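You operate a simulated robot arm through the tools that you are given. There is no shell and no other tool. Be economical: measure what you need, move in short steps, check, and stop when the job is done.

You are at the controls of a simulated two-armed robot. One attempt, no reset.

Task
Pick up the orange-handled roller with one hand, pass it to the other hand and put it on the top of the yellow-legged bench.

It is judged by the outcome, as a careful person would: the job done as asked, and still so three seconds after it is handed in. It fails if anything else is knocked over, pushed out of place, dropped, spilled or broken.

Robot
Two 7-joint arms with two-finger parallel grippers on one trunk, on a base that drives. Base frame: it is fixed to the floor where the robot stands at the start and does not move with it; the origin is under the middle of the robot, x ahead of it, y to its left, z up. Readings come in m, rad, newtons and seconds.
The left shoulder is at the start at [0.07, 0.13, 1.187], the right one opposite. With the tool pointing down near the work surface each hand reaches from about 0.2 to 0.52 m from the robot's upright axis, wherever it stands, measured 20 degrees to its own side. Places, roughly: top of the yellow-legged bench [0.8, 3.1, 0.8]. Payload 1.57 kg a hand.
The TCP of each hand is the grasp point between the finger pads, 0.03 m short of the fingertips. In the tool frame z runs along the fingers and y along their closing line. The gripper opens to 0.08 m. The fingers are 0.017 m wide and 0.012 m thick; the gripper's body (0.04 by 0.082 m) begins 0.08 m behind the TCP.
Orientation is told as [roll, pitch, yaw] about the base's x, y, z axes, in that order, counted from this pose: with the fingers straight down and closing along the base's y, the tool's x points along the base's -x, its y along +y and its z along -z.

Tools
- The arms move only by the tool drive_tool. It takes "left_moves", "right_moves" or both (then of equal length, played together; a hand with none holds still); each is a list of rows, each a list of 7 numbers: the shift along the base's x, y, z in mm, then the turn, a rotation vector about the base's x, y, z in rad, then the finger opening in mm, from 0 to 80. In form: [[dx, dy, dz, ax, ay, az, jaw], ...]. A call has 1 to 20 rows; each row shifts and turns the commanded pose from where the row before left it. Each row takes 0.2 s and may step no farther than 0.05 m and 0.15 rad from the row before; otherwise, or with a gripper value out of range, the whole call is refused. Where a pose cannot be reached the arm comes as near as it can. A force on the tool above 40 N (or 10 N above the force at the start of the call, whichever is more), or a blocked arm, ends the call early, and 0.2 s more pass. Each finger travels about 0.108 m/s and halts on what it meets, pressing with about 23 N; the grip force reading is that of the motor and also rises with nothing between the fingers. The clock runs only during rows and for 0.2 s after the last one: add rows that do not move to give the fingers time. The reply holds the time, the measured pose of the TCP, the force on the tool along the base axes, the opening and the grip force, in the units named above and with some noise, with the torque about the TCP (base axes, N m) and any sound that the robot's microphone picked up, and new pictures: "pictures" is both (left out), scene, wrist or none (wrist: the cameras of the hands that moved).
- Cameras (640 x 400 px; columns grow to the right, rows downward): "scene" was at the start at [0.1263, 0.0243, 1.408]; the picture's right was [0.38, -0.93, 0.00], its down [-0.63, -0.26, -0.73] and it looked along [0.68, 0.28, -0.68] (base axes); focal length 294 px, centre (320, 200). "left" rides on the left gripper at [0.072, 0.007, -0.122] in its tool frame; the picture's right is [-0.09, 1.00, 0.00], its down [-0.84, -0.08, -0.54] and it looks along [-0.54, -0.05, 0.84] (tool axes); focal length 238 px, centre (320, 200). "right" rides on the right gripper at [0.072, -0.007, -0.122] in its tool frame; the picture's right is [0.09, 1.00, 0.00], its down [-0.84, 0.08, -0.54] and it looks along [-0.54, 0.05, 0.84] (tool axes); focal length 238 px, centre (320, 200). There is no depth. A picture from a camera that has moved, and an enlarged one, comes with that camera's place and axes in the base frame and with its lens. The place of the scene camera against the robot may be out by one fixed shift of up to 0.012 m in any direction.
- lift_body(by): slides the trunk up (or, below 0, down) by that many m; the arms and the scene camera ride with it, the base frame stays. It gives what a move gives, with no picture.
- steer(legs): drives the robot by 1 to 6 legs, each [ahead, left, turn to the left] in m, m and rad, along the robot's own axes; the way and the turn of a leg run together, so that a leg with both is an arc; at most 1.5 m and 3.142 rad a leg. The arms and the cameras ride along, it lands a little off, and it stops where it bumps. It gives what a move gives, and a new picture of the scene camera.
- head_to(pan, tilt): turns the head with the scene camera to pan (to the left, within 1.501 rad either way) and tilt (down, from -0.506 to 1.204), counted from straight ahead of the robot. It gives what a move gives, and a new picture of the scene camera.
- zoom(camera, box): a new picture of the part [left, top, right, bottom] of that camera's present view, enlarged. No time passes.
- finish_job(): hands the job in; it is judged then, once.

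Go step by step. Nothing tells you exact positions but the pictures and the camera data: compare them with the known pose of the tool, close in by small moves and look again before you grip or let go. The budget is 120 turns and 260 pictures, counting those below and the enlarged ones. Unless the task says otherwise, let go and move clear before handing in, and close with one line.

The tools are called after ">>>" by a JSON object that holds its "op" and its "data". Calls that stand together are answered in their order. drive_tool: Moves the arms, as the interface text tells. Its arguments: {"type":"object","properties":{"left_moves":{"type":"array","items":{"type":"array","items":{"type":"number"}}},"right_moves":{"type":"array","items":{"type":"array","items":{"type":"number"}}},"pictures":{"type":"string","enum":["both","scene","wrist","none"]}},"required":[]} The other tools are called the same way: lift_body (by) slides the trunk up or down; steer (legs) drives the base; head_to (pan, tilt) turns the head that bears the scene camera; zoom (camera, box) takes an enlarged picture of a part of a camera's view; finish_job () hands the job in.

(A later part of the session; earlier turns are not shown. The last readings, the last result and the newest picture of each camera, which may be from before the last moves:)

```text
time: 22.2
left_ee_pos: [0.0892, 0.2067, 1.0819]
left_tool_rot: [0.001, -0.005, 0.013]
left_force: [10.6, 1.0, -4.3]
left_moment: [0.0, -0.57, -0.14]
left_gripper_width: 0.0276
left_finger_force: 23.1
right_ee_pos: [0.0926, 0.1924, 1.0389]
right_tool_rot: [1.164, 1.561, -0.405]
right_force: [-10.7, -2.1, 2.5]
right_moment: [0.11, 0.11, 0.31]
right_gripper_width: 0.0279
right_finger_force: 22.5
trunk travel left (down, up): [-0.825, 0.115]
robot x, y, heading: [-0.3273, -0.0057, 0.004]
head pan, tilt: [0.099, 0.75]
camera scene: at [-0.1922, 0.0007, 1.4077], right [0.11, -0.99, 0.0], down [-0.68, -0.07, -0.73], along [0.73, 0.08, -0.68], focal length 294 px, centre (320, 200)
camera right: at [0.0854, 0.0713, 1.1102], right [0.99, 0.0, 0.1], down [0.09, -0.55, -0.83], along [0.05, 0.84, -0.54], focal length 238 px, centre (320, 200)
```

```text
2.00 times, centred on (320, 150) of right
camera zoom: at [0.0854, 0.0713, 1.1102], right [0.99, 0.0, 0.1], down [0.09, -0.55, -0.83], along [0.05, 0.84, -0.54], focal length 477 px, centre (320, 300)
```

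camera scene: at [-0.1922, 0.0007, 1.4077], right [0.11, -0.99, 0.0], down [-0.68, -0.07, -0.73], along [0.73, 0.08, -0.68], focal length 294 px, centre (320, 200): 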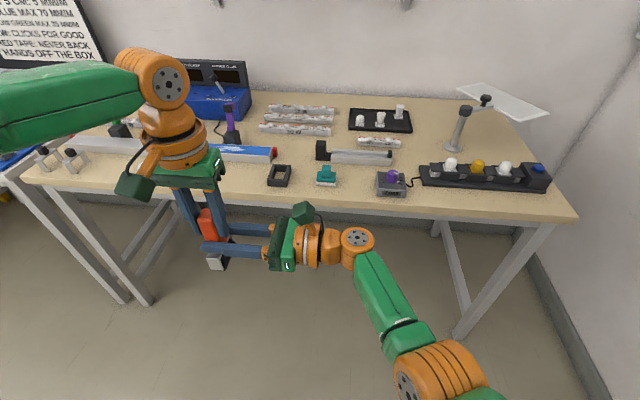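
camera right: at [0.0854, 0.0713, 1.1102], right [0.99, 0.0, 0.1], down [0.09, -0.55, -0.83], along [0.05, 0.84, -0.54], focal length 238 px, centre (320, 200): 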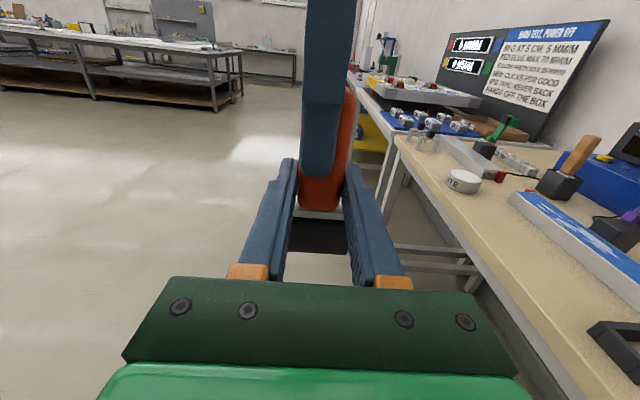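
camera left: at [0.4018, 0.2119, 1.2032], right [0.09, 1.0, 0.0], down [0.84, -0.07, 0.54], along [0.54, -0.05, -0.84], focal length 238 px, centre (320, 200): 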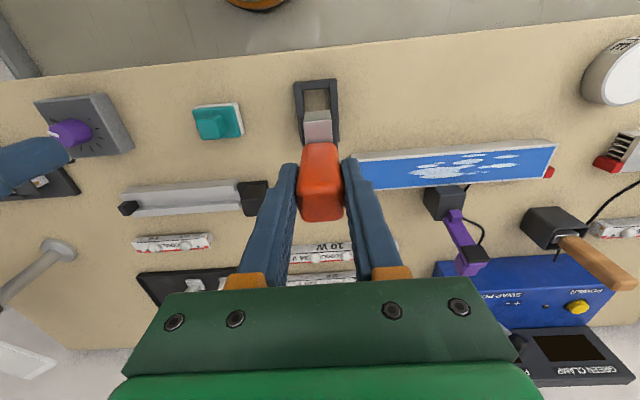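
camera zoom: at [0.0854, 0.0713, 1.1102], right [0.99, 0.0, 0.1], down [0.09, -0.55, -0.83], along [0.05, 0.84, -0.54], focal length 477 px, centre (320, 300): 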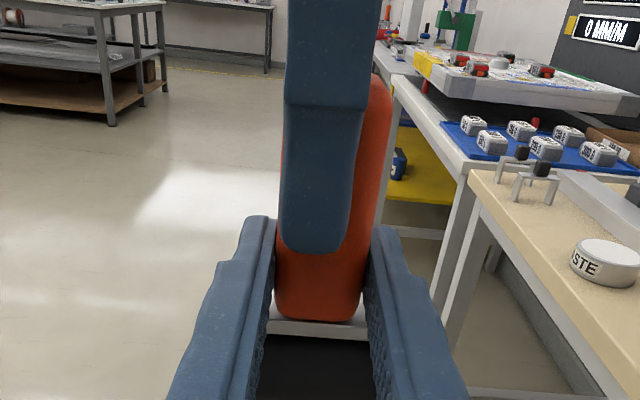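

Both hands hold the roller firmly. Opening the left hand and raising it clear.

>>> {"op": "drive_tool", "data": {"left_moves": [[0, 0, 0, 0, 0, 0, 40], [0, 0, 0, 0, 0, 0, 60], [0, 0, 0, 0, 0, 0, 60], [0, 0, 20, 0, 0, 0, 60], [0, 0, 30, 0, 0, 0, 60], [0, 10, 30, 0, 0, 0, 60], [0, 30, 20, 0, 0, 0, 60]]}}

>>> {"op": "zoom", "data": {"camera": "right", "box": [220, 50, 420, 250]}}

```text
time: 23.8
left_ee_pos: [0.0807, 0.251, 1.1803]
left_tool_rot: [-0.001, -0.004, 0.012]
left_force: [-0.9, 0.3, 0.9]
left_moment: [-0.07, 0.0, 0.02]
left_gripper_width: 0.0597
left_finger_force: 0.0
left hand out of reach, approached as far as the arm can: row 6
right_ee_pos: [0.093, 0.1929, 1.0387]
right_tool_rot: [1.1, 1.561, -0.469]
right_force: [-1.0, 0.8, -0.2]
right_moment: [-0.04, -0.02, -0.02]
right_gripper_width: 0.0276
right_finger_force: 22.9
trunk travel left (down, up): [-0.825, 0.115]
robot x, y, heading: [-0.3262, -0.0037, 0.009]
head pan, tilt: [0.099, 0.75]
camera scene: at [-0.1936, 0.0019, 1.4078], right [0.11, -0.99, 0.0], down [-0.68, -0.07, -0.73], along [0.73, 0.08, -0.68], focal length 294 px, centre (320, 200)
camera left: at [0.0079, 0.2563, 1.3011], right [0.08, 1.0, 0.0], down [0.84, -0.07, 0.55], along [0.54, -0.04, -0.84], focal length 238 px, centre (320, 200)
```

scene: 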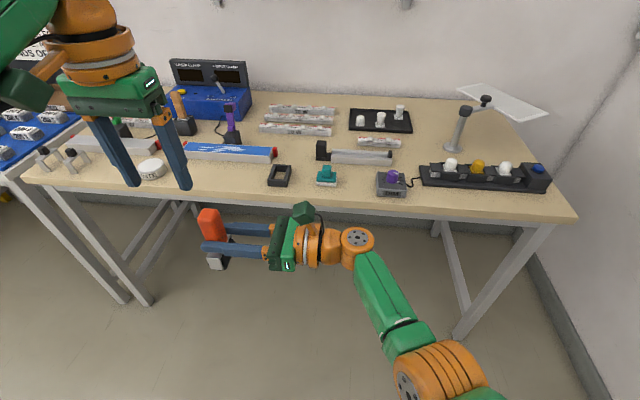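
left: 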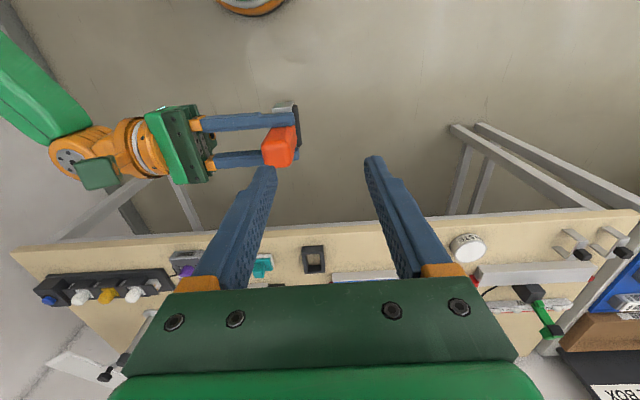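

```text
2.00 times, centred on (320, 150) of right
camera zoom: at [0.0846, 0.0721, 1.1105], right [0.99, 0.0, 0.1], down [0.09, -0.55, -0.83], along [0.06, 0.84, -0.54], focal length 477 px, centre (320, 300)
```

zoom: 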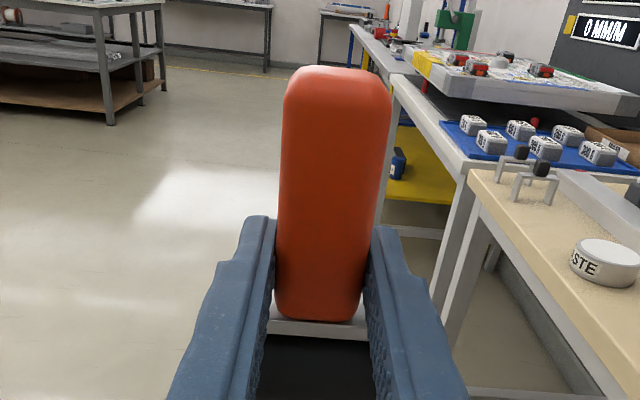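

The handover is done: the roller is in the right hand alone. I'll retract the left hand, then drive left along the tables toward the bench.

>>> {"op": "drive_tool", "data": {"left_moves": [[-30, 25, 0, 0, 0, 0, 40], [-35, 25, -10, 0, 0, 0, 20], [-35, 20, -10, 0, 0, 0, 20], [-20, 10, 0, 0, 0, 0, 20]], "pictures": "none"}}

>>> {"op": "steer", "data": {"legs": [[0, 1.3, 0], [0, 1.2, 0]]}}

>>> {"op": "head_to", "data": {"pan": 0.2, "tilt": 0.5}}

```text
time: 24.8
left_ee_pos: [-0.037, 0.3276, 1.1602]
left_tool_rot: [0.0, -0.004, 0.01]
left_force: [0.2, 0.3, 0.0]
left_moment: [-0.04, -0.05, 0.03]
left_gripper_width: 0.0198
left_finger_force: 0.0
right_ee_pos: [0.0927, 0.192, 1.0386]
right_tool_rot: [1.137, 1.56, -0.433]
right_force: [-0.4, -0.2, 0.1]
right_moment: [-0.03, 0.03, 0.01]
right_gripper_width: 0.0275
right_finger_force: 22.8
trunk travel left (down, up): [-0.825, 0.115]
robot x, y, heading: [-0.3262, -0.0027, 0.012]
head pan, tilt: [0.099, 0.75]
```

```text
time: 37.0
left_ee_pos: [-0.0272, 2.822, 1.1601]
left_tool_rot: [-0.001, -0.003, -0.015]
left_force: [0.8, 0.5, 0.0]
left_moment: [-0.02, 0.01, 0.02]
left_gripper_width: 0.0198
left_finger_force: 0.1
right_ee_pos: [0.0961, 2.6837, 1.0377]
right_tool_rot: [1.177, 1.56, -0.421]
right_force: [-0.7, 0.4, 0.6]
right_moment: [-0.04, 0.01, -0.01]
right_gripper_width: 0.0277
right_finger_force: 23.7
trunk travel left (down, up): [-0.825, 0.115]
robot x, y, heading: [-0.3273, 2.5011, -0.019]
head pan, tilt: [0.099, 0.75]
camera scene: at [-0.1935, 2.4978, 1.4077], right [0.08, -1.0, 0.0], down [-0.68, -0.06, -0.73], along [0.73, 0.06, -0.68], focal length 294 px, centre (320, 200)
```

scene: 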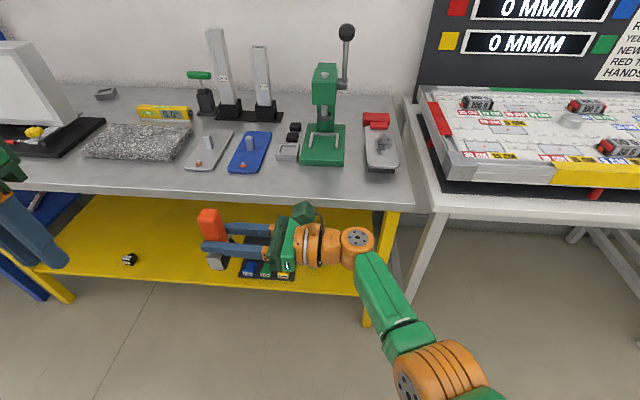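

```text
time: 37.8
left_ee_pos: [-0.028, 2.8223, 1.1596]
left_tool_rot: [-0.002, -0.002, -0.014]
left_force: [0.1, 0.0, 0.2]
left_moment: [0.0, 0.0, 0.02]
left_gripper_width: 0.02
left_finger_force: 0.0
right_ee_pos: [0.0967, 2.683, 1.038]
right_tool_rot: [1.113, 1.561, -0.485]
right_force: [-0.1, 0.0, 0.7]
right_moment: [-0.01, 0.02, 0.02]
right_gripper_width: 0.0276
right_finger_force: 22.5
trunk travel left (down, up): [-0.825, 0.115]
robot x, y, heading: [-0.3253, 2.4971, -0.015]
head pan, tilt: [0.201, 0.499]
camera scene: at [-0.1866, 2.5084, 1.4296], right [0.18, -0.98, 0.0], down [-0.47, -0.09, -0.88], along [0.86, 0.16, -0.48], focal length 294 px, centre (320, 200)
```

scene: 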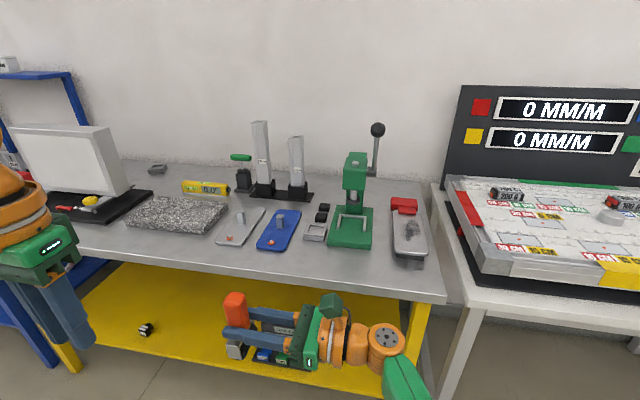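

The bench has a clear strip in front of the granite plate, around x 0.46–0.58, y 3.0–3.35. First, in free space, I'll turn the right hand to point down, so the roller lies horizontal with its handle toward +y.

>>> {"op": "drive_tool", "data": {"right_moves": [[0, -20, 3, -0.1428, 0, 0, 5], [0, -20, 3, -0.1428, 0, 0, 5], [0, -20, 3, -0.1428, 0, 0, 5], [0, -20, 3, -0.1428, 0, 0, 5], [0, -20, 3, -0.1428, 0, 0, 5], [0, -20, 3, -0.1428, 0, 0, 5], [0, -20, 3, -0.1428, 0, 0, 5], [0, -20, 3, -0.1428, 0, 0, 5], [0, -20, 3, -0.1428, 0, 0, 5], [0, -20, 3, -0.1428, 0, 0, 5], [0, -20, 3, -0.1428, 0, 0, 5], [-5, -25, 0, 0, 0, 0, 5], [-5, -25, 0, 0, 0, 0, 5], [0, -25, 0, 0, 0, 0, 5], [0, -20, 0, 0, 0, 0, 5], [0, 0, 0, 0, 0, 0, 5]]}}

```text
time: 41.2
left_ee_pos: [-0.0273, 2.8211, 1.1598]
left_tool_rot: [-0.001, -0.003, -0.015]
left_force: [-0.4, -0.6, 0.3]
left_moment: [0.01, -0.01, 0.01]
left_gripper_width: 0.0198
left_finger_force: 0.1
right_ee_pos: [0.0844, 2.3666, 1.0716]
right_tool_rot: [0.027, -0.003, -1.561]
right_force: [-0.3, 0.6, 0.2]
right_moment: [0.0, -0.03, -0.02]
right_gripper_width: 0.0049
right_finger_force: 0.0
trunk travel left (down, up): [-0.825, 0.115]
robot x, y, heading: [-0.3247, 2.4999, -0.018]
head pan, tilt: [0.201, 0.499]
camera scene: at [-0.187, 2.5081, 1.4297], right [0.18, -0.98, 0.0], down [-0.47, -0.09, -0.88], along [0.86, 0.16, -0.48], focal length 294 px, centre (320, 200)
camera right: at [0.0738, 2.4392, 1.193], right [0.99, 0.1, 0.03], down [0.07, -0.83, 0.55], along [0.08, -0.54, -0.84], focal length 238 px, centre (320, 200)
```

scene: 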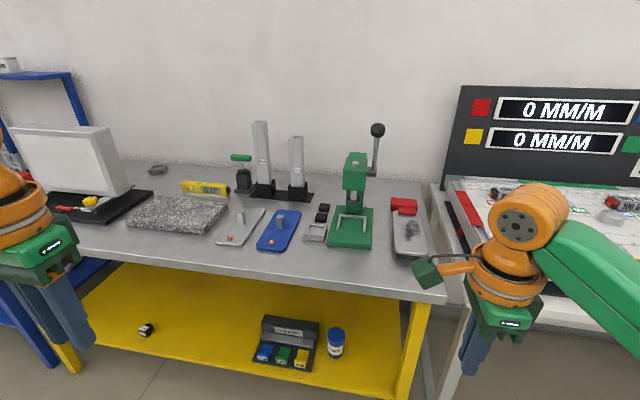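
right: 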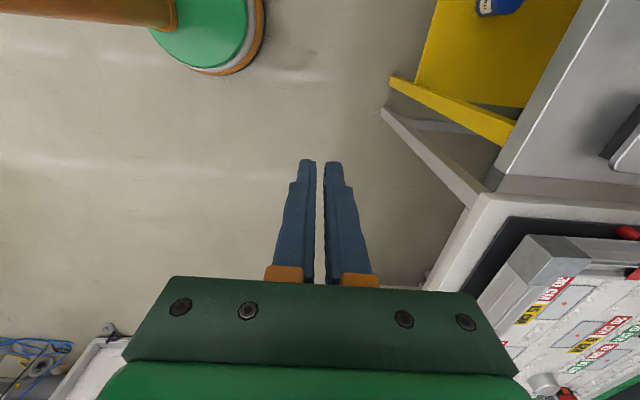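

The gripper is empty: the roller slipped out during the turn. I'll look for it on the floor.

>>> {"op": "head_to", "data": {"pan": 0.3, "tilt": 1.15}}

```text
time: 42.2
left_ee_pos: [-0.0276, 2.8206, 1.1596]
left_tool_rot: [0.0, -0.004, -0.014]
left_force: [-0.2, 1.0, -0.3]
left_moment: [0.0, 0.0, 0.0]
left_gripper_width: 0.02
left_finger_force: 0.1
right_ee_pos: [0.0861, 2.368, 1.072]
right_tool_rot: [0.026, -0.003, -1.565]
right_force: [0.0, -1.1, -0.3]
right_moment: [0.02, -0.02, -0.03]
right_gripper_width: 0.005
right_finger_force: 0.1
trunk travel left (down, up): [-0.825, 0.115]
robot x, y, heading: [-0.325, 2.502, -0.014]
head pan, tilt: [0.3, 1.15]
camera scene: at [-0.2192, 2.5079, 1.379], right [0.28, -0.96, 0.0], down [-0.88, -0.25, -0.41], along [0.39, 0.11, -0.91], focal length 294 px, centre (320, 200)
```

scene: 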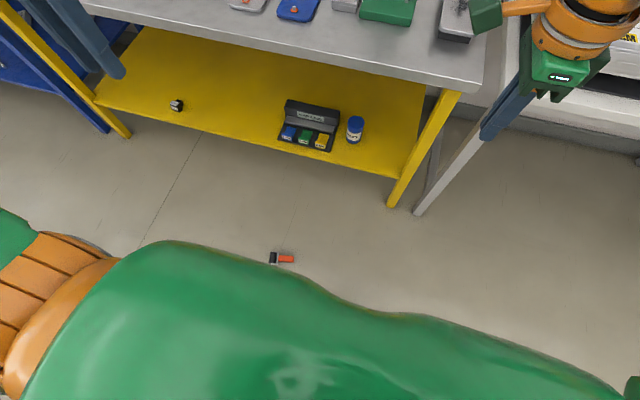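

The roller lies on the floor near (0.03, 2.77), just in front of me. I'll inspect it and then back up and lower the trunk to retrieve it.

>>> {"op": "zoom", "data": {"camera": "scene", "box": [250, 240, 320, 280]}}

>>> {"op": "zoom", "data": {"camera": "left", "box": [0, 0, 640, 400]}}

```text
9.14 times, centred on (285, 260) of scene
camera zoom: at [-0.2192, 2.5079, 1.379], right [0.28, -0.96, 0.0], down [-0.88, -0.25, -0.41], along [0.39, 0.11, -0.91], focal length 2684 px, centre (640, -349)
```

zoom: 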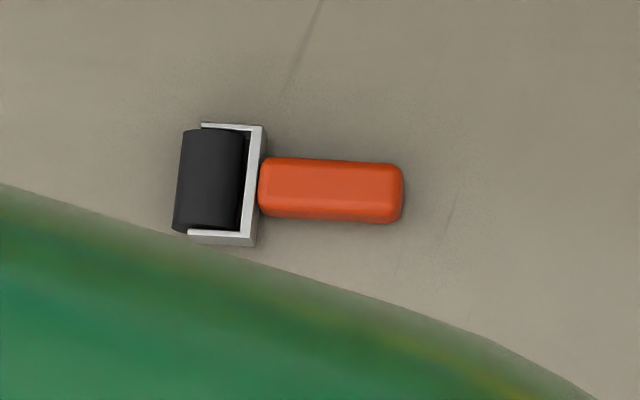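

```text
1.00 times, centred on (320, 200) of left (not enlarged: the box is as wide or as high as the picture)
camera zoom: at [-0.1005, 2.8292, 1.2806], right [0.11, 0.99, 0.0], down [0.83, -0.09, 0.54], along [0.54, -0.06, -0.84], focal length 238 px, centre (320, 200)
```

zoom: 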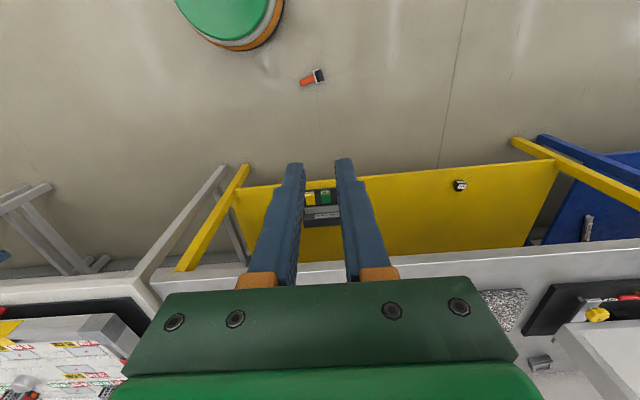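

It lies intact with its handle pointing toward −y, and the right hand already closes along x, which suits it. I'll shift the base so the roller sits in the right hand's range, then lower the trunk.

>>> {"op": "steer", "data": {"legs": [[-0.05, 0.41, 0.015]]}}

>>> {"op": "lift_body", "data": {"by": -0.4}}

>>> {"op": "drive_tool", "data": {"right_moves": [[0, 0, 0, 0, 0, 0, 60], [0, 0, 0, 0, 0, 0, 60]]}}

```text
time: 44.7
left_ee_pos: [-0.0844, 3.2318, 1.1604]
left_tool_rot: [0.003, -0.003, 0.012]
left_force: [0.7, -0.2, 0.5]
left_moment: [0.0, 0.08, -0.05]
left_gripper_width: 0.0202
left_finger_force: 0.1
right_ee_pos: [0.0396, 2.7803, 1.0714]
right_tool_rot: [0.025, -0.003, -1.534]
right_force: [-0.4, 0.0, -0.7]
right_moment: [0.02, 0.01, -0.02]
right_gripper_width: 0.0048
right_finger_force: 0.0
trunk travel left (down, up): [-0.825, 0.115]
robot x, y, heading: [-0.3765, 2.9038, 0.007]
head pan, tilt: [0.3, 1.15]
camera scene: at [-0.2674, 2.913, 1.3789], right [0.3, -0.95, 0.0], down [-0.87, -0.28, -0.41], along [0.39, 0.13, -0.91], focal length 294 px, centre (320, 200)
```

scene: 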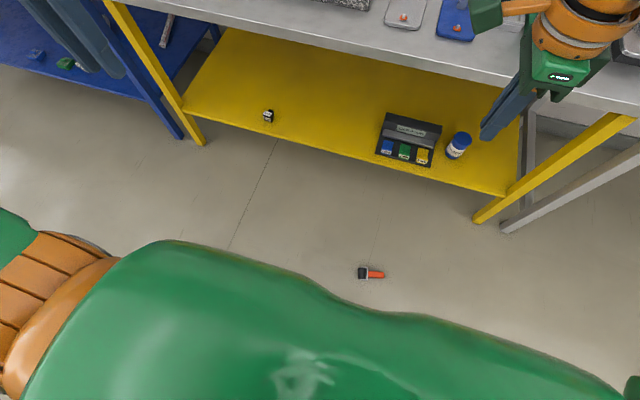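

```text
time: 48.6
left_ee_pos: [-0.0848, 3.2337, 0.7598]
left_tool_rot: [0.001, -0.004, 0.013]
left_force: [0.9, 0.9, -0.2]
left_moment: [0.0, -0.04, -0.01]
left_gripper_width: 0.0201
left_finger_force: 0.2
right_ee_pos: [0.0394, 2.7829, 0.6726]
right_tool_rot: [0.026, -0.004, -1.534]
right_force: [0.1, -0.6, 0.0]
right_moment: [0.03, 0.01, -0.01]
right_gripper_width: 0.0048
right_finger_force: 0.1
trunk travel left (down, up): [-0.425, 0.515]
robot x, y, heading: [-0.3724, 2.9055, 0.008]
head pan, tilt: [0.3, 1.15]
```

```text
time: 49.2
left_ee_pos: [-0.0855, 3.2324, 0.7595]
left_tool_rot: [-0.001, -0.005, 0.011]
left_force: [0.3, 0.0, 0.1]
left_moment: [-0.02, 0.02, 0.01]
left_gripper_width: 0.0198
left_finger_force: 0.0
right_ee_pos: [0.0408, 2.7816, 0.6722]
right_tool_rot: [0.026, -0.003, -1.534]
right_force: [-1.0, 0.1, -0.3]
right_moment: [-0.01, 0.03, -0.02]
right_gripper_width: 0.0602
right_finger_force: 0.1
trunk travel left (down, up): [-0.425, 0.515]
robot x, y, heading: [-0.3748, 2.9078, 0.007]
head pan, tilt: [0.3, 1.15]
camera scene: at [-0.2677, 2.915, 0.9789], right [0.3, -0.95, 0.0], down [-0.87, -0.28, -0.41], along [0.39, 0.12, -0.91], focal length 294 px, centre (320, 200)
camera right: at [0.0274, 2.8542, 0.793], right [0.99, 0.13, 0.03], down [0.09, -0.83, 0.55], along [0.09, -0.54, -0.84], focal length 238 px, centre (320, 200)
```

scene: 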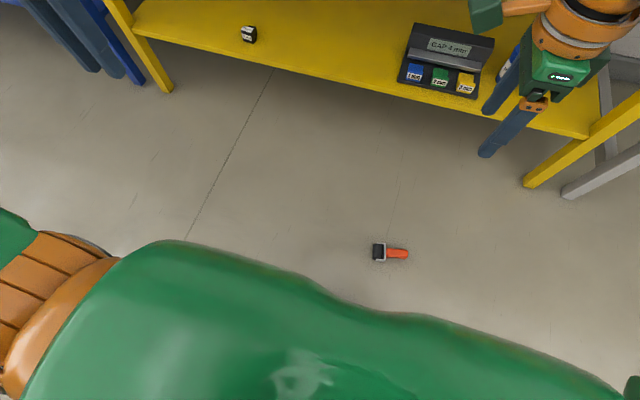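
right: 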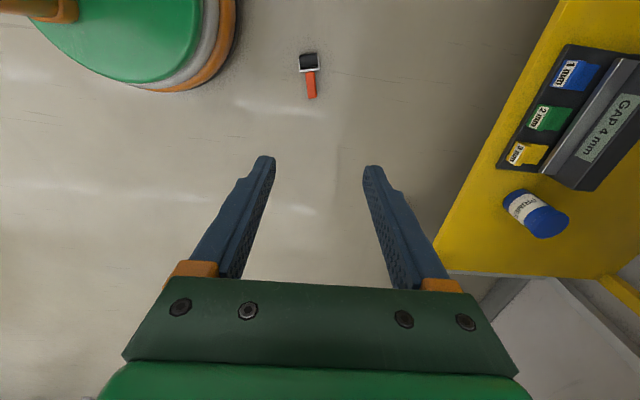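

The handle's centre is about (0.036, 2.756), its axis turned about 17° from −y. I'll lower further and look closer.

>>> {"op": "lift_body", "data": {"by": -0.38}}

>>> {"op": "drive_tool", "data": {"right_moves": [[0, 10, 0, 0, 0, 0.14, 60], [0, 10, 0, 0, 0, 0.14, 60], [0, 0, 0, 0, 0, 0, 60]]}}

```text
time: 52.8
left_ee_pos: [-0.0866, 3.2332, 0.3802]
left_tool_rot: [0.002, -0.005, 0.013]
left_force: [0.2, 0.0, 0.2]
left_moment: [0.0, -0.01, 0.0]
left_gripper_width: 0.02
left_finger_force: 0.1
right_ee_pos: [0.0396, 2.7809, 0.2927]
right_tool_rot: [0.027, -0.004, -1.534]
right_force: [0.0, 0.1, 0.2]
right_moment: [-0.02, -0.05, 0.0]
right_gripper_width: 0.0601
right_finger_force: 0.0
trunk travel left (down, up): [-0.045, 0.895]
robot x, y, heading: [-0.3748, 2.9055, 0.004]
head pan, tilt: [0.3, 1.15]
```

```text
time: 53.6
left_ee_pos: [-0.0853, 3.232, 0.3799]
left_tool_rot: [0.001, -0.004, 0.014]
left_force: [-0.4, -0.5, 0.3]
left_moment: [-0.02, -0.01, 0.01]
left_gripper_width: 0.0203
left_finger_force: 0.1
right_ee_pos: [0.0394, 2.8014, 0.2922]
right_tool_rot: [0.027, -0.003, -1.252]
right_force: [0.1, 0.9, 0.2]
right_moment: [0.0, -0.02, 0.01]
right_gripper_width: 0.0601
right_finger_force: 0.0
trunk travel left (down, up): [-0.045, 0.895]
robot x, y, heading: [-0.3745, 2.9015, 0.01]
head pan, tilt: [0.3, 1.15]
camera scene: at [-0.2678, 2.915, 0.5989], right [0.3, -0.95, 0.0], down [-0.87, -0.28, -0.41], along [0.39, 0.12, -0.91], focal length 294 px, centre (320, 200)
camera right: at [0.0081, 2.8677, 0.4131], right [0.92, 0.4, 0.03], down [0.32, -0.77, 0.55], along [0.24, -0.49, -0.84], focal length 238 px, centre (320, 200)
```

scene: 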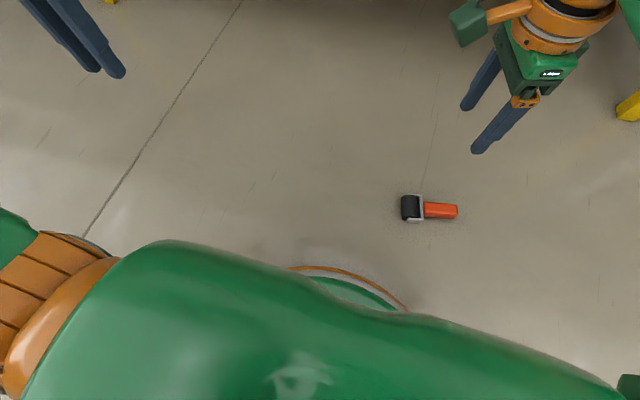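
right: 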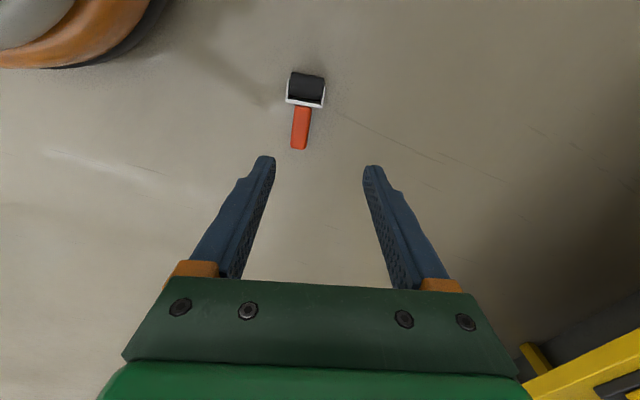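

>>> {"op": "zoom", "data": {"camera": "right", "box": [250, 50, 370, 170]}}

```text
3.33 times, centred on (310, 110) of right
camera zoom: at [0.0081, 2.8677, 0.4131], right [0.92, 0.4, 0.03], down [0.32, -0.77, 0.55], along [0.24, -0.49, -0.84], focal length 794 px, centre (353, 500)
```

zoom: 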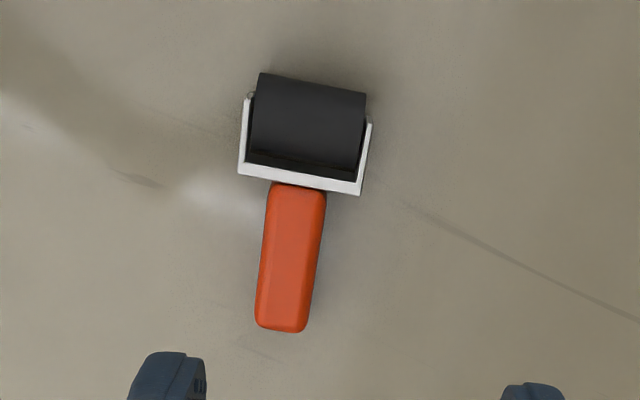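

The handle runs from (0.026, 2.790) to (0.043, 2.724). I'll align the yaw, centre over the handle near the head (about (0.031, 2.771)), and descend partway.

>>> {"op": "drive_tool", "data": {"right_moves": [[-8.5, -30, 0, 0, 0, -0.074, 60], [0, 0, -45, 0, 0, 0, 60], [0, 0, -45, 0, 0, 0, 60], [0, 0, -45, 0, 0, 0, 60], [0, 0, -45, 0, 0, 0, 60], [0, 0, 0, 0, 0, 0, 60]]}}

>>> {"op": "zoom", "data": {"camera": "right", "box": [220, 50, 420, 200]}}

```text
time: 55.0
left_ee_pos: [-0.0845, 3.2333, 0.3797]
left_tool_rot: [0.0, -0.003, 0.014]
left_force: [-0.5, -0.4, 0.4]
left_moment: [-0.02, -0.01, -0.03]
left_gripper_width: 0.0202
left_finger_force: 0.1
right_ee_pos: [0.0316, 2.7702, 0.1087]
right_tool_rot: [0.025, -0.004, -1.328]
right_force: [0.2, 0.1, -0.3]
right_moment: [-0.01, 0.01, -0.01]
right_gripper_width: 0.06
right_finger_force: 0.0
trunk travel left (down, up): [-0.045, 0.895]
robot x, y, heading: [-0.3747, 2.9021, 0.008]
head pan, tilt: [0.3, 1.15]
camera scene: at [-0.2678, 2.9149, 0.5989], right [0.3, -0.95, 0.0], down [-0.87, -0.28, -0.41], along [0.39, 0.12, -0.91], focal length 294 px, centre (320, 200)
camera right: at [0.005, 2.838, 0.2294], right [0.94, 0.33, 0.03], down [0.26, -0.8, 0.55], along [0.2, -0.51, -0.84], focal length 238 px, centre (320, 200)
```

scene: 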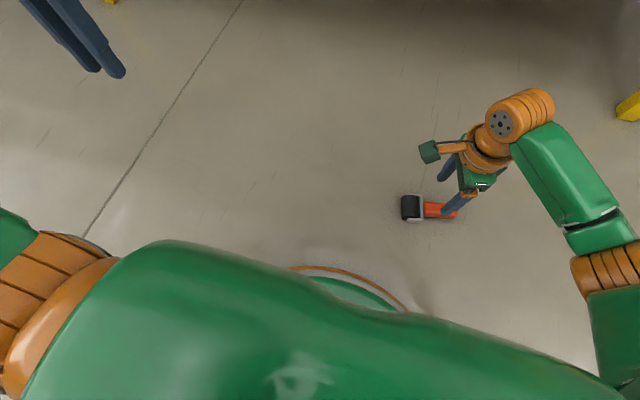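
right: 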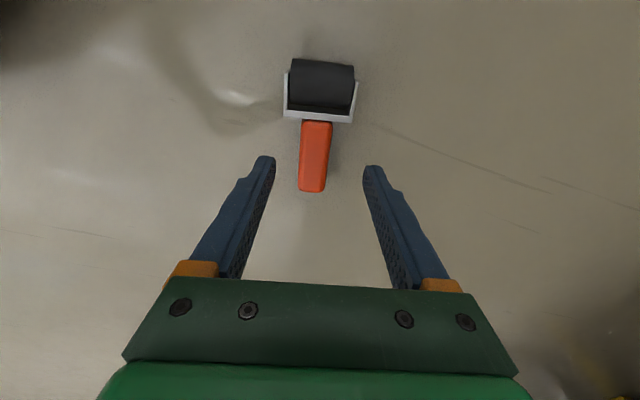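

```text
2.67 times, centred on (320, 125) of right
camera zoom: at [0.005, 2.838, 0.2294], right [0.94, 0.33, 0.03], down [0.26, -0.8, 0.55], along [0.2, -0.51, -0.84], focal length 636 px, centre (320, 400)
```

zoom: 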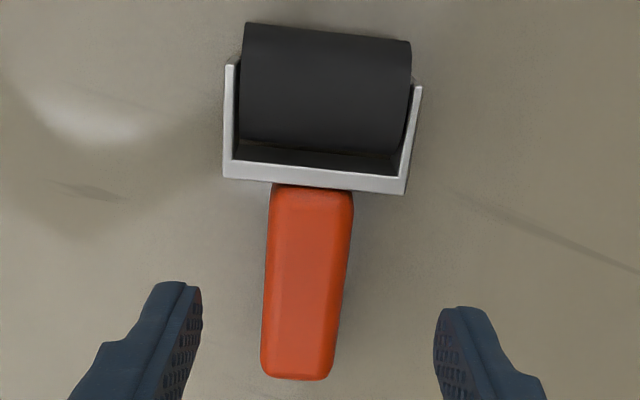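

Well aligned. Descending so the tips are just above the floor, then closing.

>>> {"op": "drive_tool", "data": {"right_moves": [[-1.5, 0, -30, 0, 0, 0, 60], [0, 0, -25, 0, 0, 0, 60], [0, 0, -12, 0, 0, 0, 60], [0, 0, -8, 0, 0, 0, 60], [0, 0, 0, 0, 0, 0, 60]]}}

>>> {"op": "zoom", "data": {"camera": "right", "box": [220, 50, 420, 200]}}

```text
time: 56.2
left_ee_pos: [-0.0846, 3.2326, 0.3794]
left_tool_rot: [-0.001, -0.005, 0.014]
left_force: [-1.2, -0.7, 0.5]
left_moment: [-0.01, 0.01, -0.02]
left_gripper_width: 0.0204
left_finger_force: 0.1
right_ee_pos: [0.0292, 2.7715, 0.0352]
right_tool_rot: [0.028, -0.004, -1.329]
right_force: [-0.3, 0.2, -0.7]
right_moment: [0.03, -0.01, 0.0]
right_gripper_width: 0.0601
right_finger_force: 0.0
trunk travel left (down, up): [-0.045, 0.895]
robot x, y, heading: [-0.371, 2.9016, 0.006]
head pan, tilt: [0.3, 1.15]
camera scene: at [-0.2678, 2.9149, 0.5989], right [0.3, -0.95, 0.0], down [-0.87, -0.28, -0.41], along [0.39, 0.12, -0.91], focal length 294 px, centre (320, 200)
camera right: at [0.0021, 2.84, 0.1566], right [0.94, 0.33, 0.03], down [0.26, -0.8, 0.55], along [0.2, -0.51, -0.84], focal length 238 px, centre (320, 200)
```

scene: 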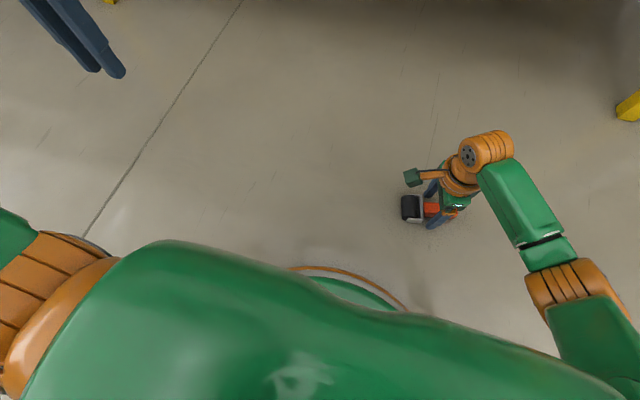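
right: 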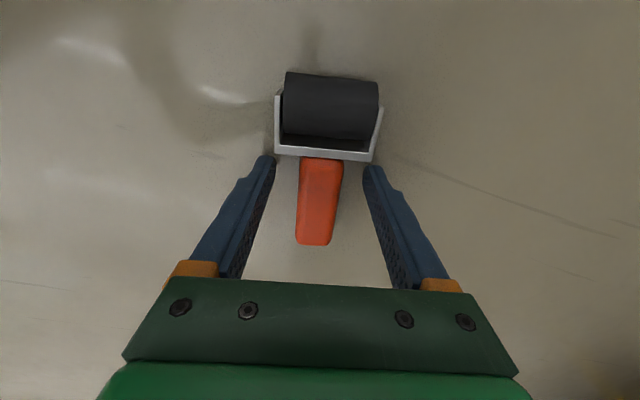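

```text
2.67 times, centred on (320, 125) of right
camera zoom: at [0.0021, 2.84, 0.1566], right [0.94, 0.33, 0.03], down [0.26, -0.8, 0.55], along [0.2, -0.51, -0.84], focal length 636 px, centre (320, 400)
```

zoom: 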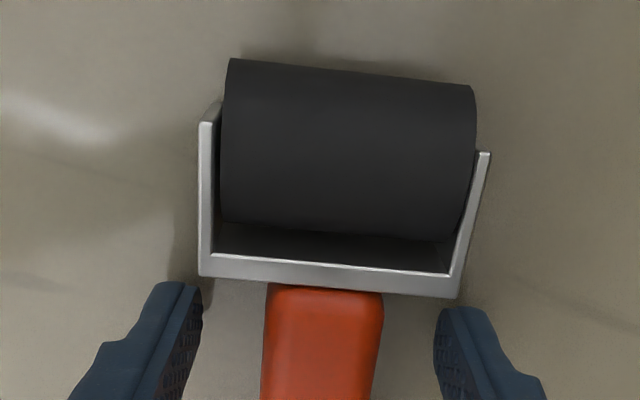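

Fingers straddle the handle just behind the yoke. Closing and lifting slowly a few centimetres.

>>> {"op": "drive_tool", "data": {"right_moves": [[0, -2, -2, 0, 0, 0, 60], [0, 0, 0, 0, 0, 0, 40], [0, 0, 0, 0, 0, 0, 20], [0, 0, 0, 0, 0, 0, 5], [0, 0, 0, 0, 0, 0, 5], [0, 0, 3, 0, 0, 0, 5], [0, 0, 6, 0, 0, 0, 5], [0, 0, 10, 0, 0, 0, 5], [0, 0, 15, 0, 0, 0, 5], [0, 0, 15, 0, 0, 0, 5], [0, 0, 0, 0, 0, 0, 5]]}}

>>> {"op": "zoom", "data": {"camera": "right", "box": [220, 50, 420, 200]}}

```text
time: 58.6
left_ee_pos: [-0.0848, 3.2335, 0.3793]
left_tool_rot: [0.001, -0.004, 0.012]
left_force: [-0.3, -0.1, 1.2]
left_moment: [0.01, 0.03, -0.01]
left_gripper_width: 0.0203
left_finger_force: 0.0
right_ee_pos: [0.0281, 2.769, 0.0849]
right_tool_rot: [0.024, -0.004, -1.329]
right_force: [-0.4, 0.4, -1.0]
right_moment: [-0.03, 0.0, 0.01]
right_gripper_width: 0.0274
right_finger_force: 23.0
trunk travel left (down, up): [-0.045, 0.895]
robot x, y, heading: [-0.3716, 2.9036, 0.01]
head pan, tilt: [0.3, 1.15]
camera scene: at [-0.2676, 2.9149, 0.5989], right [0.3, -0.95, 0.0], down [-0.87, -0.28, -0.41], along [0.39, 0.12, -0.91], focal length 294 px, centre (320, 200)
camera right: at [0.0017, 2.8378, 0.2054], right [0.94, 0.33, 0.02], down [0.26, -0.8, 0.55], along [0.2, -0.51, -0.84], focal length 238 px, centre (320, 200)
```

scene: 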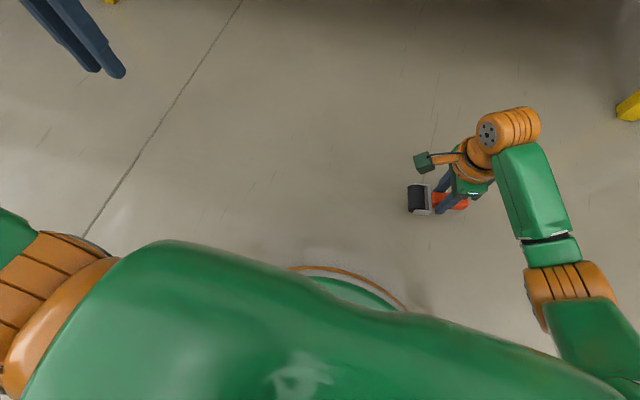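
right: 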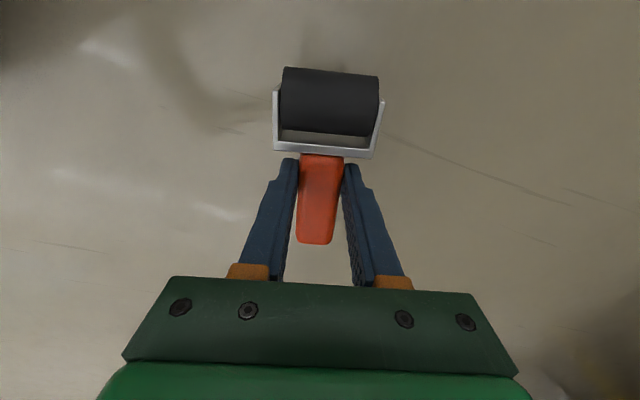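

```text
2.67 times, centred on (320, 125) of right
camera zoom: at [0.0017, 2.8378, 0.2054], right [0.94, 0.33, 0.02], down [0.26, -0.8, 0.55], along [0.2, -0.51, -0.84], focal length 636 px, centre (320, 400)
```

zoom: 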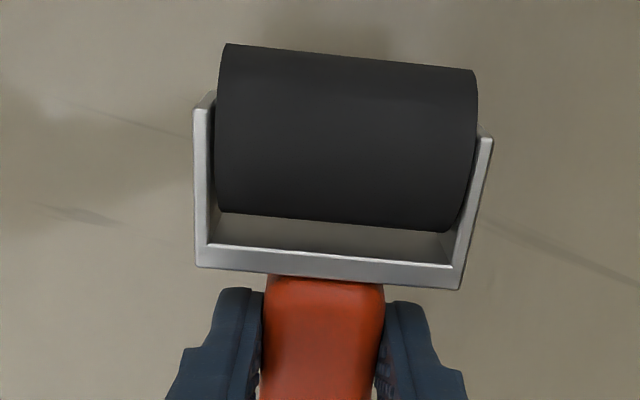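

It holds, level. Raising the hand a bit, then lifting the trunk back up.

>>> {"op": "drive_tool", "data": {"right_moves": [[0, 0, 20, 0, 0, 0, 5], [0, 0, 25, 0, 0, 0, 5], [0, 0, 25, 0, 0, 0, 5], [0, 0, 25, 0, 0, 0, 5], [0, 0, 25, 0, 0, 0, 5], [0, 0, 20, 0, 0, 0, 5], [0, 0, 0, 0, 0, 0, 5]], "pictures": "none"}}

>>> {"op": "lift_body", "data": {"by": 0.78}}

>>> {"op": "head_to", "data": {"pan": -0.1, "tilt": 0.75}}

>>> {"op": "zoom", "data": {"camera": "right", "box": [220, 50, 420, 250]}}

```text
time: 60.2
left_ee_pos: [-0.0843, 3.2325, 0.3802]
left_tool_rot: [0.001, -0.003, 0.011]
left_force: [0.7, 0.3, 0.0]
left_moment: [0.0, -0.01, 0.0]
left_gripper_width: 0.0199
left_finger_force: 0.1
right_ee_pos: [0.0295, 2.7698, 0.2228]
right_tool_rot: [0.025, -0.002, -1.327]
right_force: [-1.0, 1.3, -1.5]
right_moment: [-0.01, -0.02, 0.04]
right_gripper_width: 0.0275
right_finger_force: 22.9
trunk travel left (down, up): [-0.045, 0.895]
robot x, y, heading: [-0.374, 2.9005, 0.009]
head pan, tilt: [0.3, 1.15]
```

```text
refused: 0.78 is not a number from -0.4 to 0.4
```

```text
time: 61.1
left_ee_pos: [-0.0846, 3.2332, 0.379]
left_tool_rot: [-0.001, -0.002, 0.011]
left_force: [0.0, -0.4, 0.2]
left_moment: [0.01, 0.02, 0.0]
left_gripper_width: 0.0201
left_finger_force: 0.2
right_ee_pos: [0.0295, 2.7693, 0.2238]
right_tool_rot: [0.024, -0.004, -1.328]
right_force: [-0.2, -0.3, -1.4]
right_moment: [0.01, 0.0, 0.0]
right_gripper_width: 0.0272
right_finger_force: 23.1
trunk travel left (down, up): [-0.045, 0.895]
robot x, y, heading: [-0.3756, 2.9016, 0.01]
head pan, tilt: [-0.099, 0.75]
camera scene: at [-0.2418, 2.8893, 0.6276], right [-0.09, -1.0, 0.0], down [-0.68, 0.06, -0.73], along [0.73, -0.07, -0.68], focal length 294 px, centre (320, 200)
```

scene: 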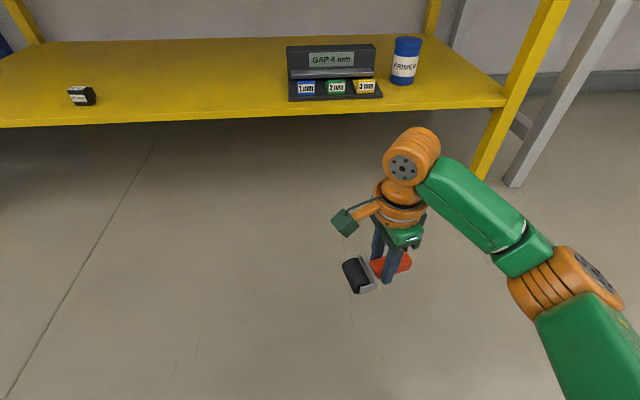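

```text
2.00 times, centred on (320, 150) of right
camera zoom: at [0.0026, 2.8378, 0.3447], right [0.94, 0.33, 0.02], down [0.26, -0.8, 0.55], along [0.2, -0.51, -0.84], focal length 477 px, centre (320, 300)
```

zoom: 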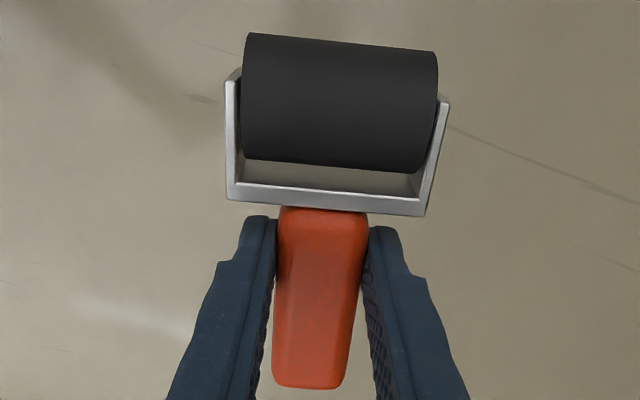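

Still held level. Lifting the trunk in two steps.

>>> {"op": "lift_body", "data": {"by": 0.4}}

>>> {"op": "lift_body", "data": {"by": 0.4}}

>>> {"op": "head_to", "data": {"pan": 0.0, "tilt": 0.7}}

```text
time: 64.9
left_ee_pos: [-0.0853, 3.2332, 0.7786]
left_tool_rot: [-0.001, -0.005, 0.011]
left_force: [-0.2, -0.1, -0.7]
left_moment: [0.01, -0.02, 0.0]
left_gripper_width: 0.0199
left_finger_force: 0.0
right_ee_pos: [0.0298, 2.7702, 0.6236]
right_tool_rot: [0.026, -0.004, -1.329]
right_force: [-0.4, -0.5, -2.2]
right_moment: [-0.03, 0.01, -0.04]
right_gripper_width: 0.0274
right_finger_force: 22.9
trunk travel left (down, up): [-0.445, 0.495]
robot x, y, heading: [-0.3724, 2.9023, 0.004]
head pan, tilt: [-0.099, 0.75]
```

```text
time: 68.8
left_ee_pos: [-0.0847, 3.2335, 1.18]
left_tool_rot: [0.0, -0.003, 0.014]
left_force: [-0.2, -0.1, 0.7]
left_moment: [0.02, -0.04, 0.0]
left_gripper_width: 0.0199
left_finger_force: 0.0
right_ee_pos: [0.0302, 2.7694, 1.0252]
right_tool_rot: [0.026, -0.004, -1.328]
right_force: [-1.1, -0.5, -1.2]
right_moment: [-0.01, 0.03, 0.01]
right_gripper_width: 0.0272
right_finger_force: 23.3
trunk travel left (down, up): [-0.845, 0.095]
robot x, y, heading: [-0.3714, 2.9054, 0.008]
head pan, tilt: [-0.099, 0.75]
```

```text
time: 69.4
left_ee_pos: [-0.0844, 3.232, 1.18]
left_tool_rot: [0.0, -0.004, 0.014]
left_force: [-0.3, 0.0, 0.4]
left_moment: [0.05, -0.01, 0.02]
left_gripper_width: 0.0202
left_finger_force: 0.0
right_ee_pos: [0.0302, 2.7704, 1.0239]
right_tool_rot: [0.026, -0.002, -1.328]
right_force: [-0.5, 0.2, -0.8]
right_moment: [-0.01, 0.0, 0.01]
right_gripper_width: 0.0274
right_finger_force: 22.5
trunk travel left (down, up): [-0.845, 0.095]
robot x, y, heading: [-0.3759, 2.9046, 0.01]
head pan, tilt: [0.0, 0.7]
camera scene: at [-0.239, 2.8976, 1.4319], right [0.01, -1.0, 0.0], down [-0.64, -0.01, -0.76], along [0.76, 0.01, -0.64], focal length 294 px, centre (320, 200)
```

scene: 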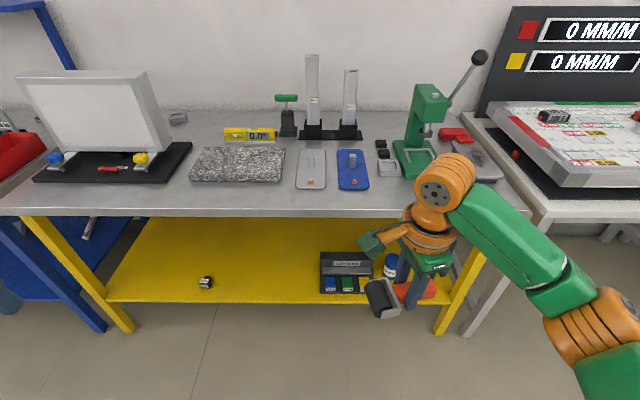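

The free strip before the granite plate is x≈0.45–0.60 around y≈3.15. I'll shift left 0.38 m, then forward in steps toward the bench.

>>> {"op": "steer", "data": {"legs": [[0, 0.38, 0], [0.3, 0, 0]]}}

```text
time: 73.5
left_ee_pos: [0.2071, 3.6193, 1.1809]
left_tool_rot: [0.0, -0.004, 0.012]
left_force: [-0.8, -1.0, 0.2]
left_moment: [0.01, 0.01, -0.01]
left_gripper_width: 0.0196
left_finger_force: 0.0
right_ee_pos: [0.322, 3.1569, 1.0242]
right_tool_rot: [0.027, -0.003, -1.33]
right_force: [-0.5, 0.6, -1.0]
right_moment: [0.0, 0.02, -0.01]
right_gripper_width: 0.0276
right_finger_force: 23.0
trunk travel left (down, up): [-0.845, 0.095]
robot x, y, heading: [-0.0788, 3.2909, 0.006]
head pan, tilt: [0.0, 0.7]
camera scene: at [0.0526, 3.2844, 1.4323], right [0.01, -1.0, 0.0], down [-0.64, -0.01, -0.77], along [0.77, 0.01, -0.64], focal length 294 px, centre (320, 200)
```

scene: 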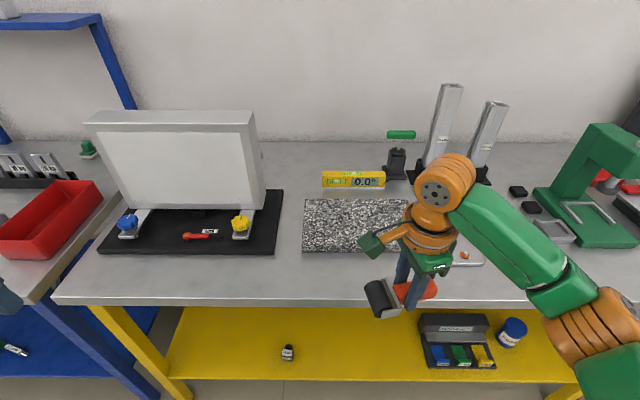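

Edge at x≈0.44, granite front at x≈0.59; target TCP x≈0.515. Driving ahead another 0.195 m.

>>> {"op": "steer", "data": {"legs": [[0.195, 0, 0]]}}

>>> {"op": "drive_tool", "data": {"right_moves": [[0, 0, -20, 0, 0, 0, 5], [0, 0, 0, 0, 0, 0, 5]]}}

```text
time: 75.1
left_ee_pos: [0.3988, 3.6225, 1.1799]
left_tool_rot: [-0.001, -0.007, 0.016]
left_force: [0.4, 1.3, 0.9]
left_moment: [0.0, -0.01, -0.01]
left_gripper_width: 0.0199
left_finger_force: 0.0
right_ee_pos: [0.5157, 3.1613, 1.0252]
right_tool_rot: [0.027, -0.004, -1.324]
right_force: [0.0, -0.2, -1.8]
right_moment: [-0.01, -0.03, -0.01]
right_gripper_width: 0.0276
right_finger_force: 22.7
trunk travel left (down, up): [-0.845, 0.095]
robot x, y, heading: [0.1127, 3.2947, 0.013]
head pan, tilt: [0.0, 0.7]
camera scene: at [0.245, 3.2869, 1.4324], right [0.01, -1.0, 0.0], down [-0.64, -0.01, -0.77], along [0.77, 0.01, -0.64], focal length 294 px, centre (320, 200)
```

scene: 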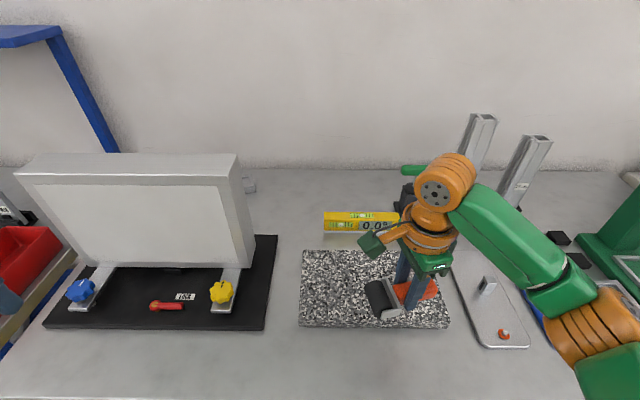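

```text
time: 75.7
left_ee_pos: [0.4016, 3.6231, 1.1809]
left_tool_rot: [0.001, -0.003, 0.017]
left_force: [0.8, -0.4, 0.7]
left_moment: [-0.01, -0.04, 0.01]
left_gripper_width: 0.0198
left_finger_force: 0.0
right_ee_pos: [0.5194, 3.1593, 1.0032]
right_tool_rot: [0.028, -0.003, -1.325]
right_force: [0.5, 0.0, -2.1]
right_moment: [-0.01, -0.02, -0.02]
right_gripper_width: 0.0275
right_finger_force: 23.3
trunk travel left (down, up): [-0.845, 0.095]
robot x, y, heading: [0.1152, 3.2958, 0.014]
head pan, tilt: [0.0, 0.7]
camera scene: at [0.2478, 3.287, 1.4321], right [0.01, -1.0, 0.0], down [-0.64, -0.01, -0.77], along [0.77, 0.01, -0.64], focal length 294 px, centre (320, 200)
camera right: at [0.4907, 3.228, 1.1238], right [0.94, 0.33, 0.03], down [0.26, -0.79, 0.55], along [0.2, -0.51, -0.84], focal length 238 px, centre (320, 200)
```

scene: 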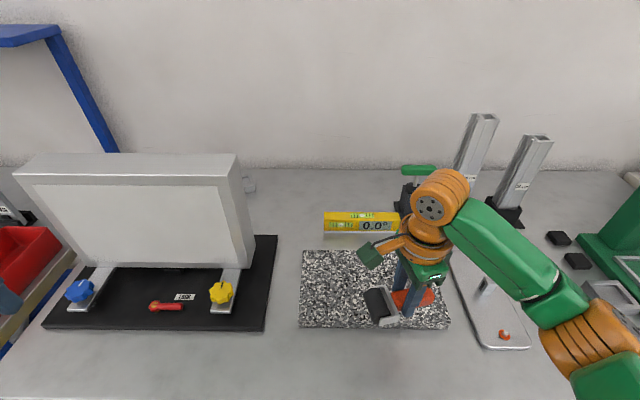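
right: 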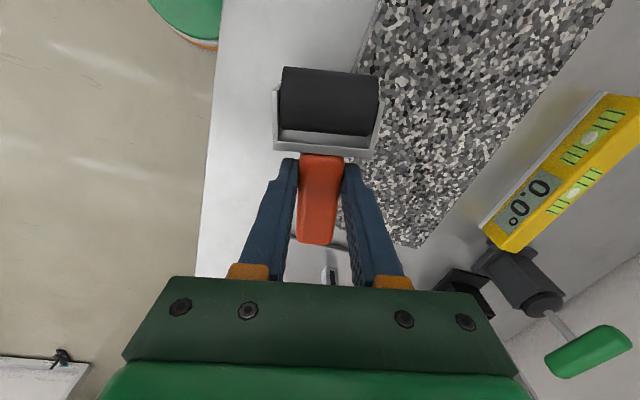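

Comparing the two cameras puts the bench top nearer z≈0.85, with its edge at x≈0.40 and the granite front at x≈0.55. I'll shift the hand back 35 mm to the strip's middle and descend in stages.

>>> {"op": "drive_tool", "data": {"right_moves": [[-20, 0, 0, 0, 0, 0, 5], [-15, 0, -15, 0, 0, 0, 5], [0, 0, -25, 0, 0, 0, 5], [0, 0, -15, 0, 0, 0, 5], [0, 0, 0, 0, 0, 0, 5]]}}

>>> {"op": "zoom", "data": {"camera": "scene", "box": [320, 260, 480, 380]}}

```text
time: 76.9
left_ee_pos: [0.4021, 3.6234, 1.1795]
left_tool_rot: [-0.001, -0.001, 0.017]
left_force: [0.5, -0.4, -0.2]
left_moment: [-0.02, 0.01, 0.02]
left_gripper_width: 0.0199
left_finger_force: 0.0
right_ee_pos: [0.4818, 3.1603, 0.9506]
right_tool_rot: [0.027, -0.004, -1.325]
right_force: [-1.0, -0.3, -0.5]
right_moment: [0.0, 0.02, -0.01]
right_gripper_width: 0.0273
right_finger_force: 22.6
trunk travel left (down, up): [-0.845, 0.095]
robot x, y, heading: [0.1144, 3.2952, 0.013]
head pan, tilt: [0.0, 0.7]
camera scene: at [0.2487, 3.2872, 1.432], right [0.01, -1.0, 0.0], down [-0.64, -0.01, -0.76], along [0.76, 0.01, -0.64], focal length 294 px, centre (320, 200)
camera right: at [0.4547, 3.2291, 1.0715], right [0.94, 0.33, 0.03], down [0.26, -0.79, 0.55], along [0.2, -0.51, -0.84], focal length 238 px, centre (320, 200)
```

scene: 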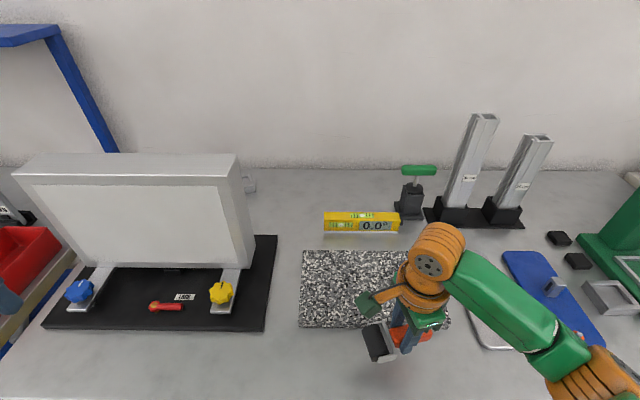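
right: 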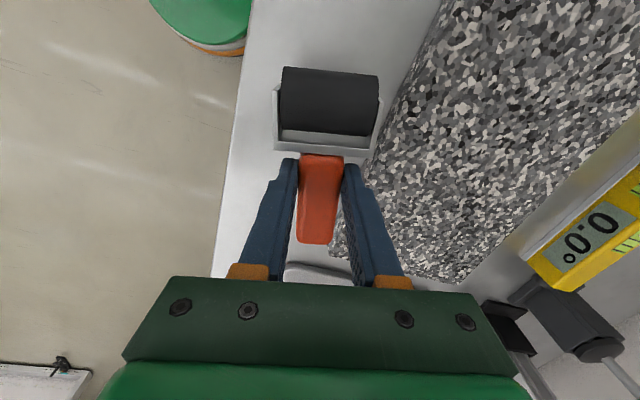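

```text
3.33 times, centred on (400, 320) of scene
camera zoom: at [0.2487, 3.2872, 1.432], right [0.01, -1.0, 0.0], down [-0.64, -0.01, -0.76], along [0.76, 0.01, -0.64], focal length 979 px, centre (53, -200)
```

zoom: 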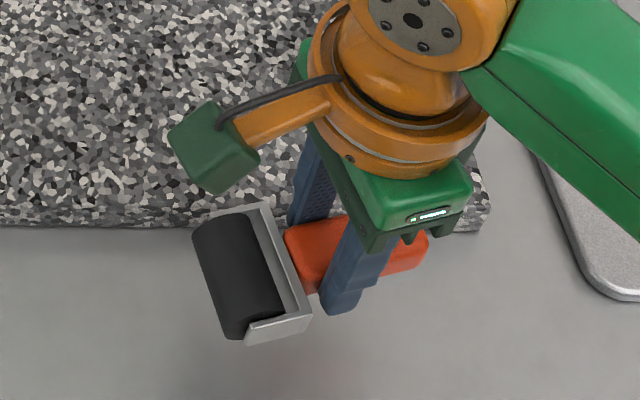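

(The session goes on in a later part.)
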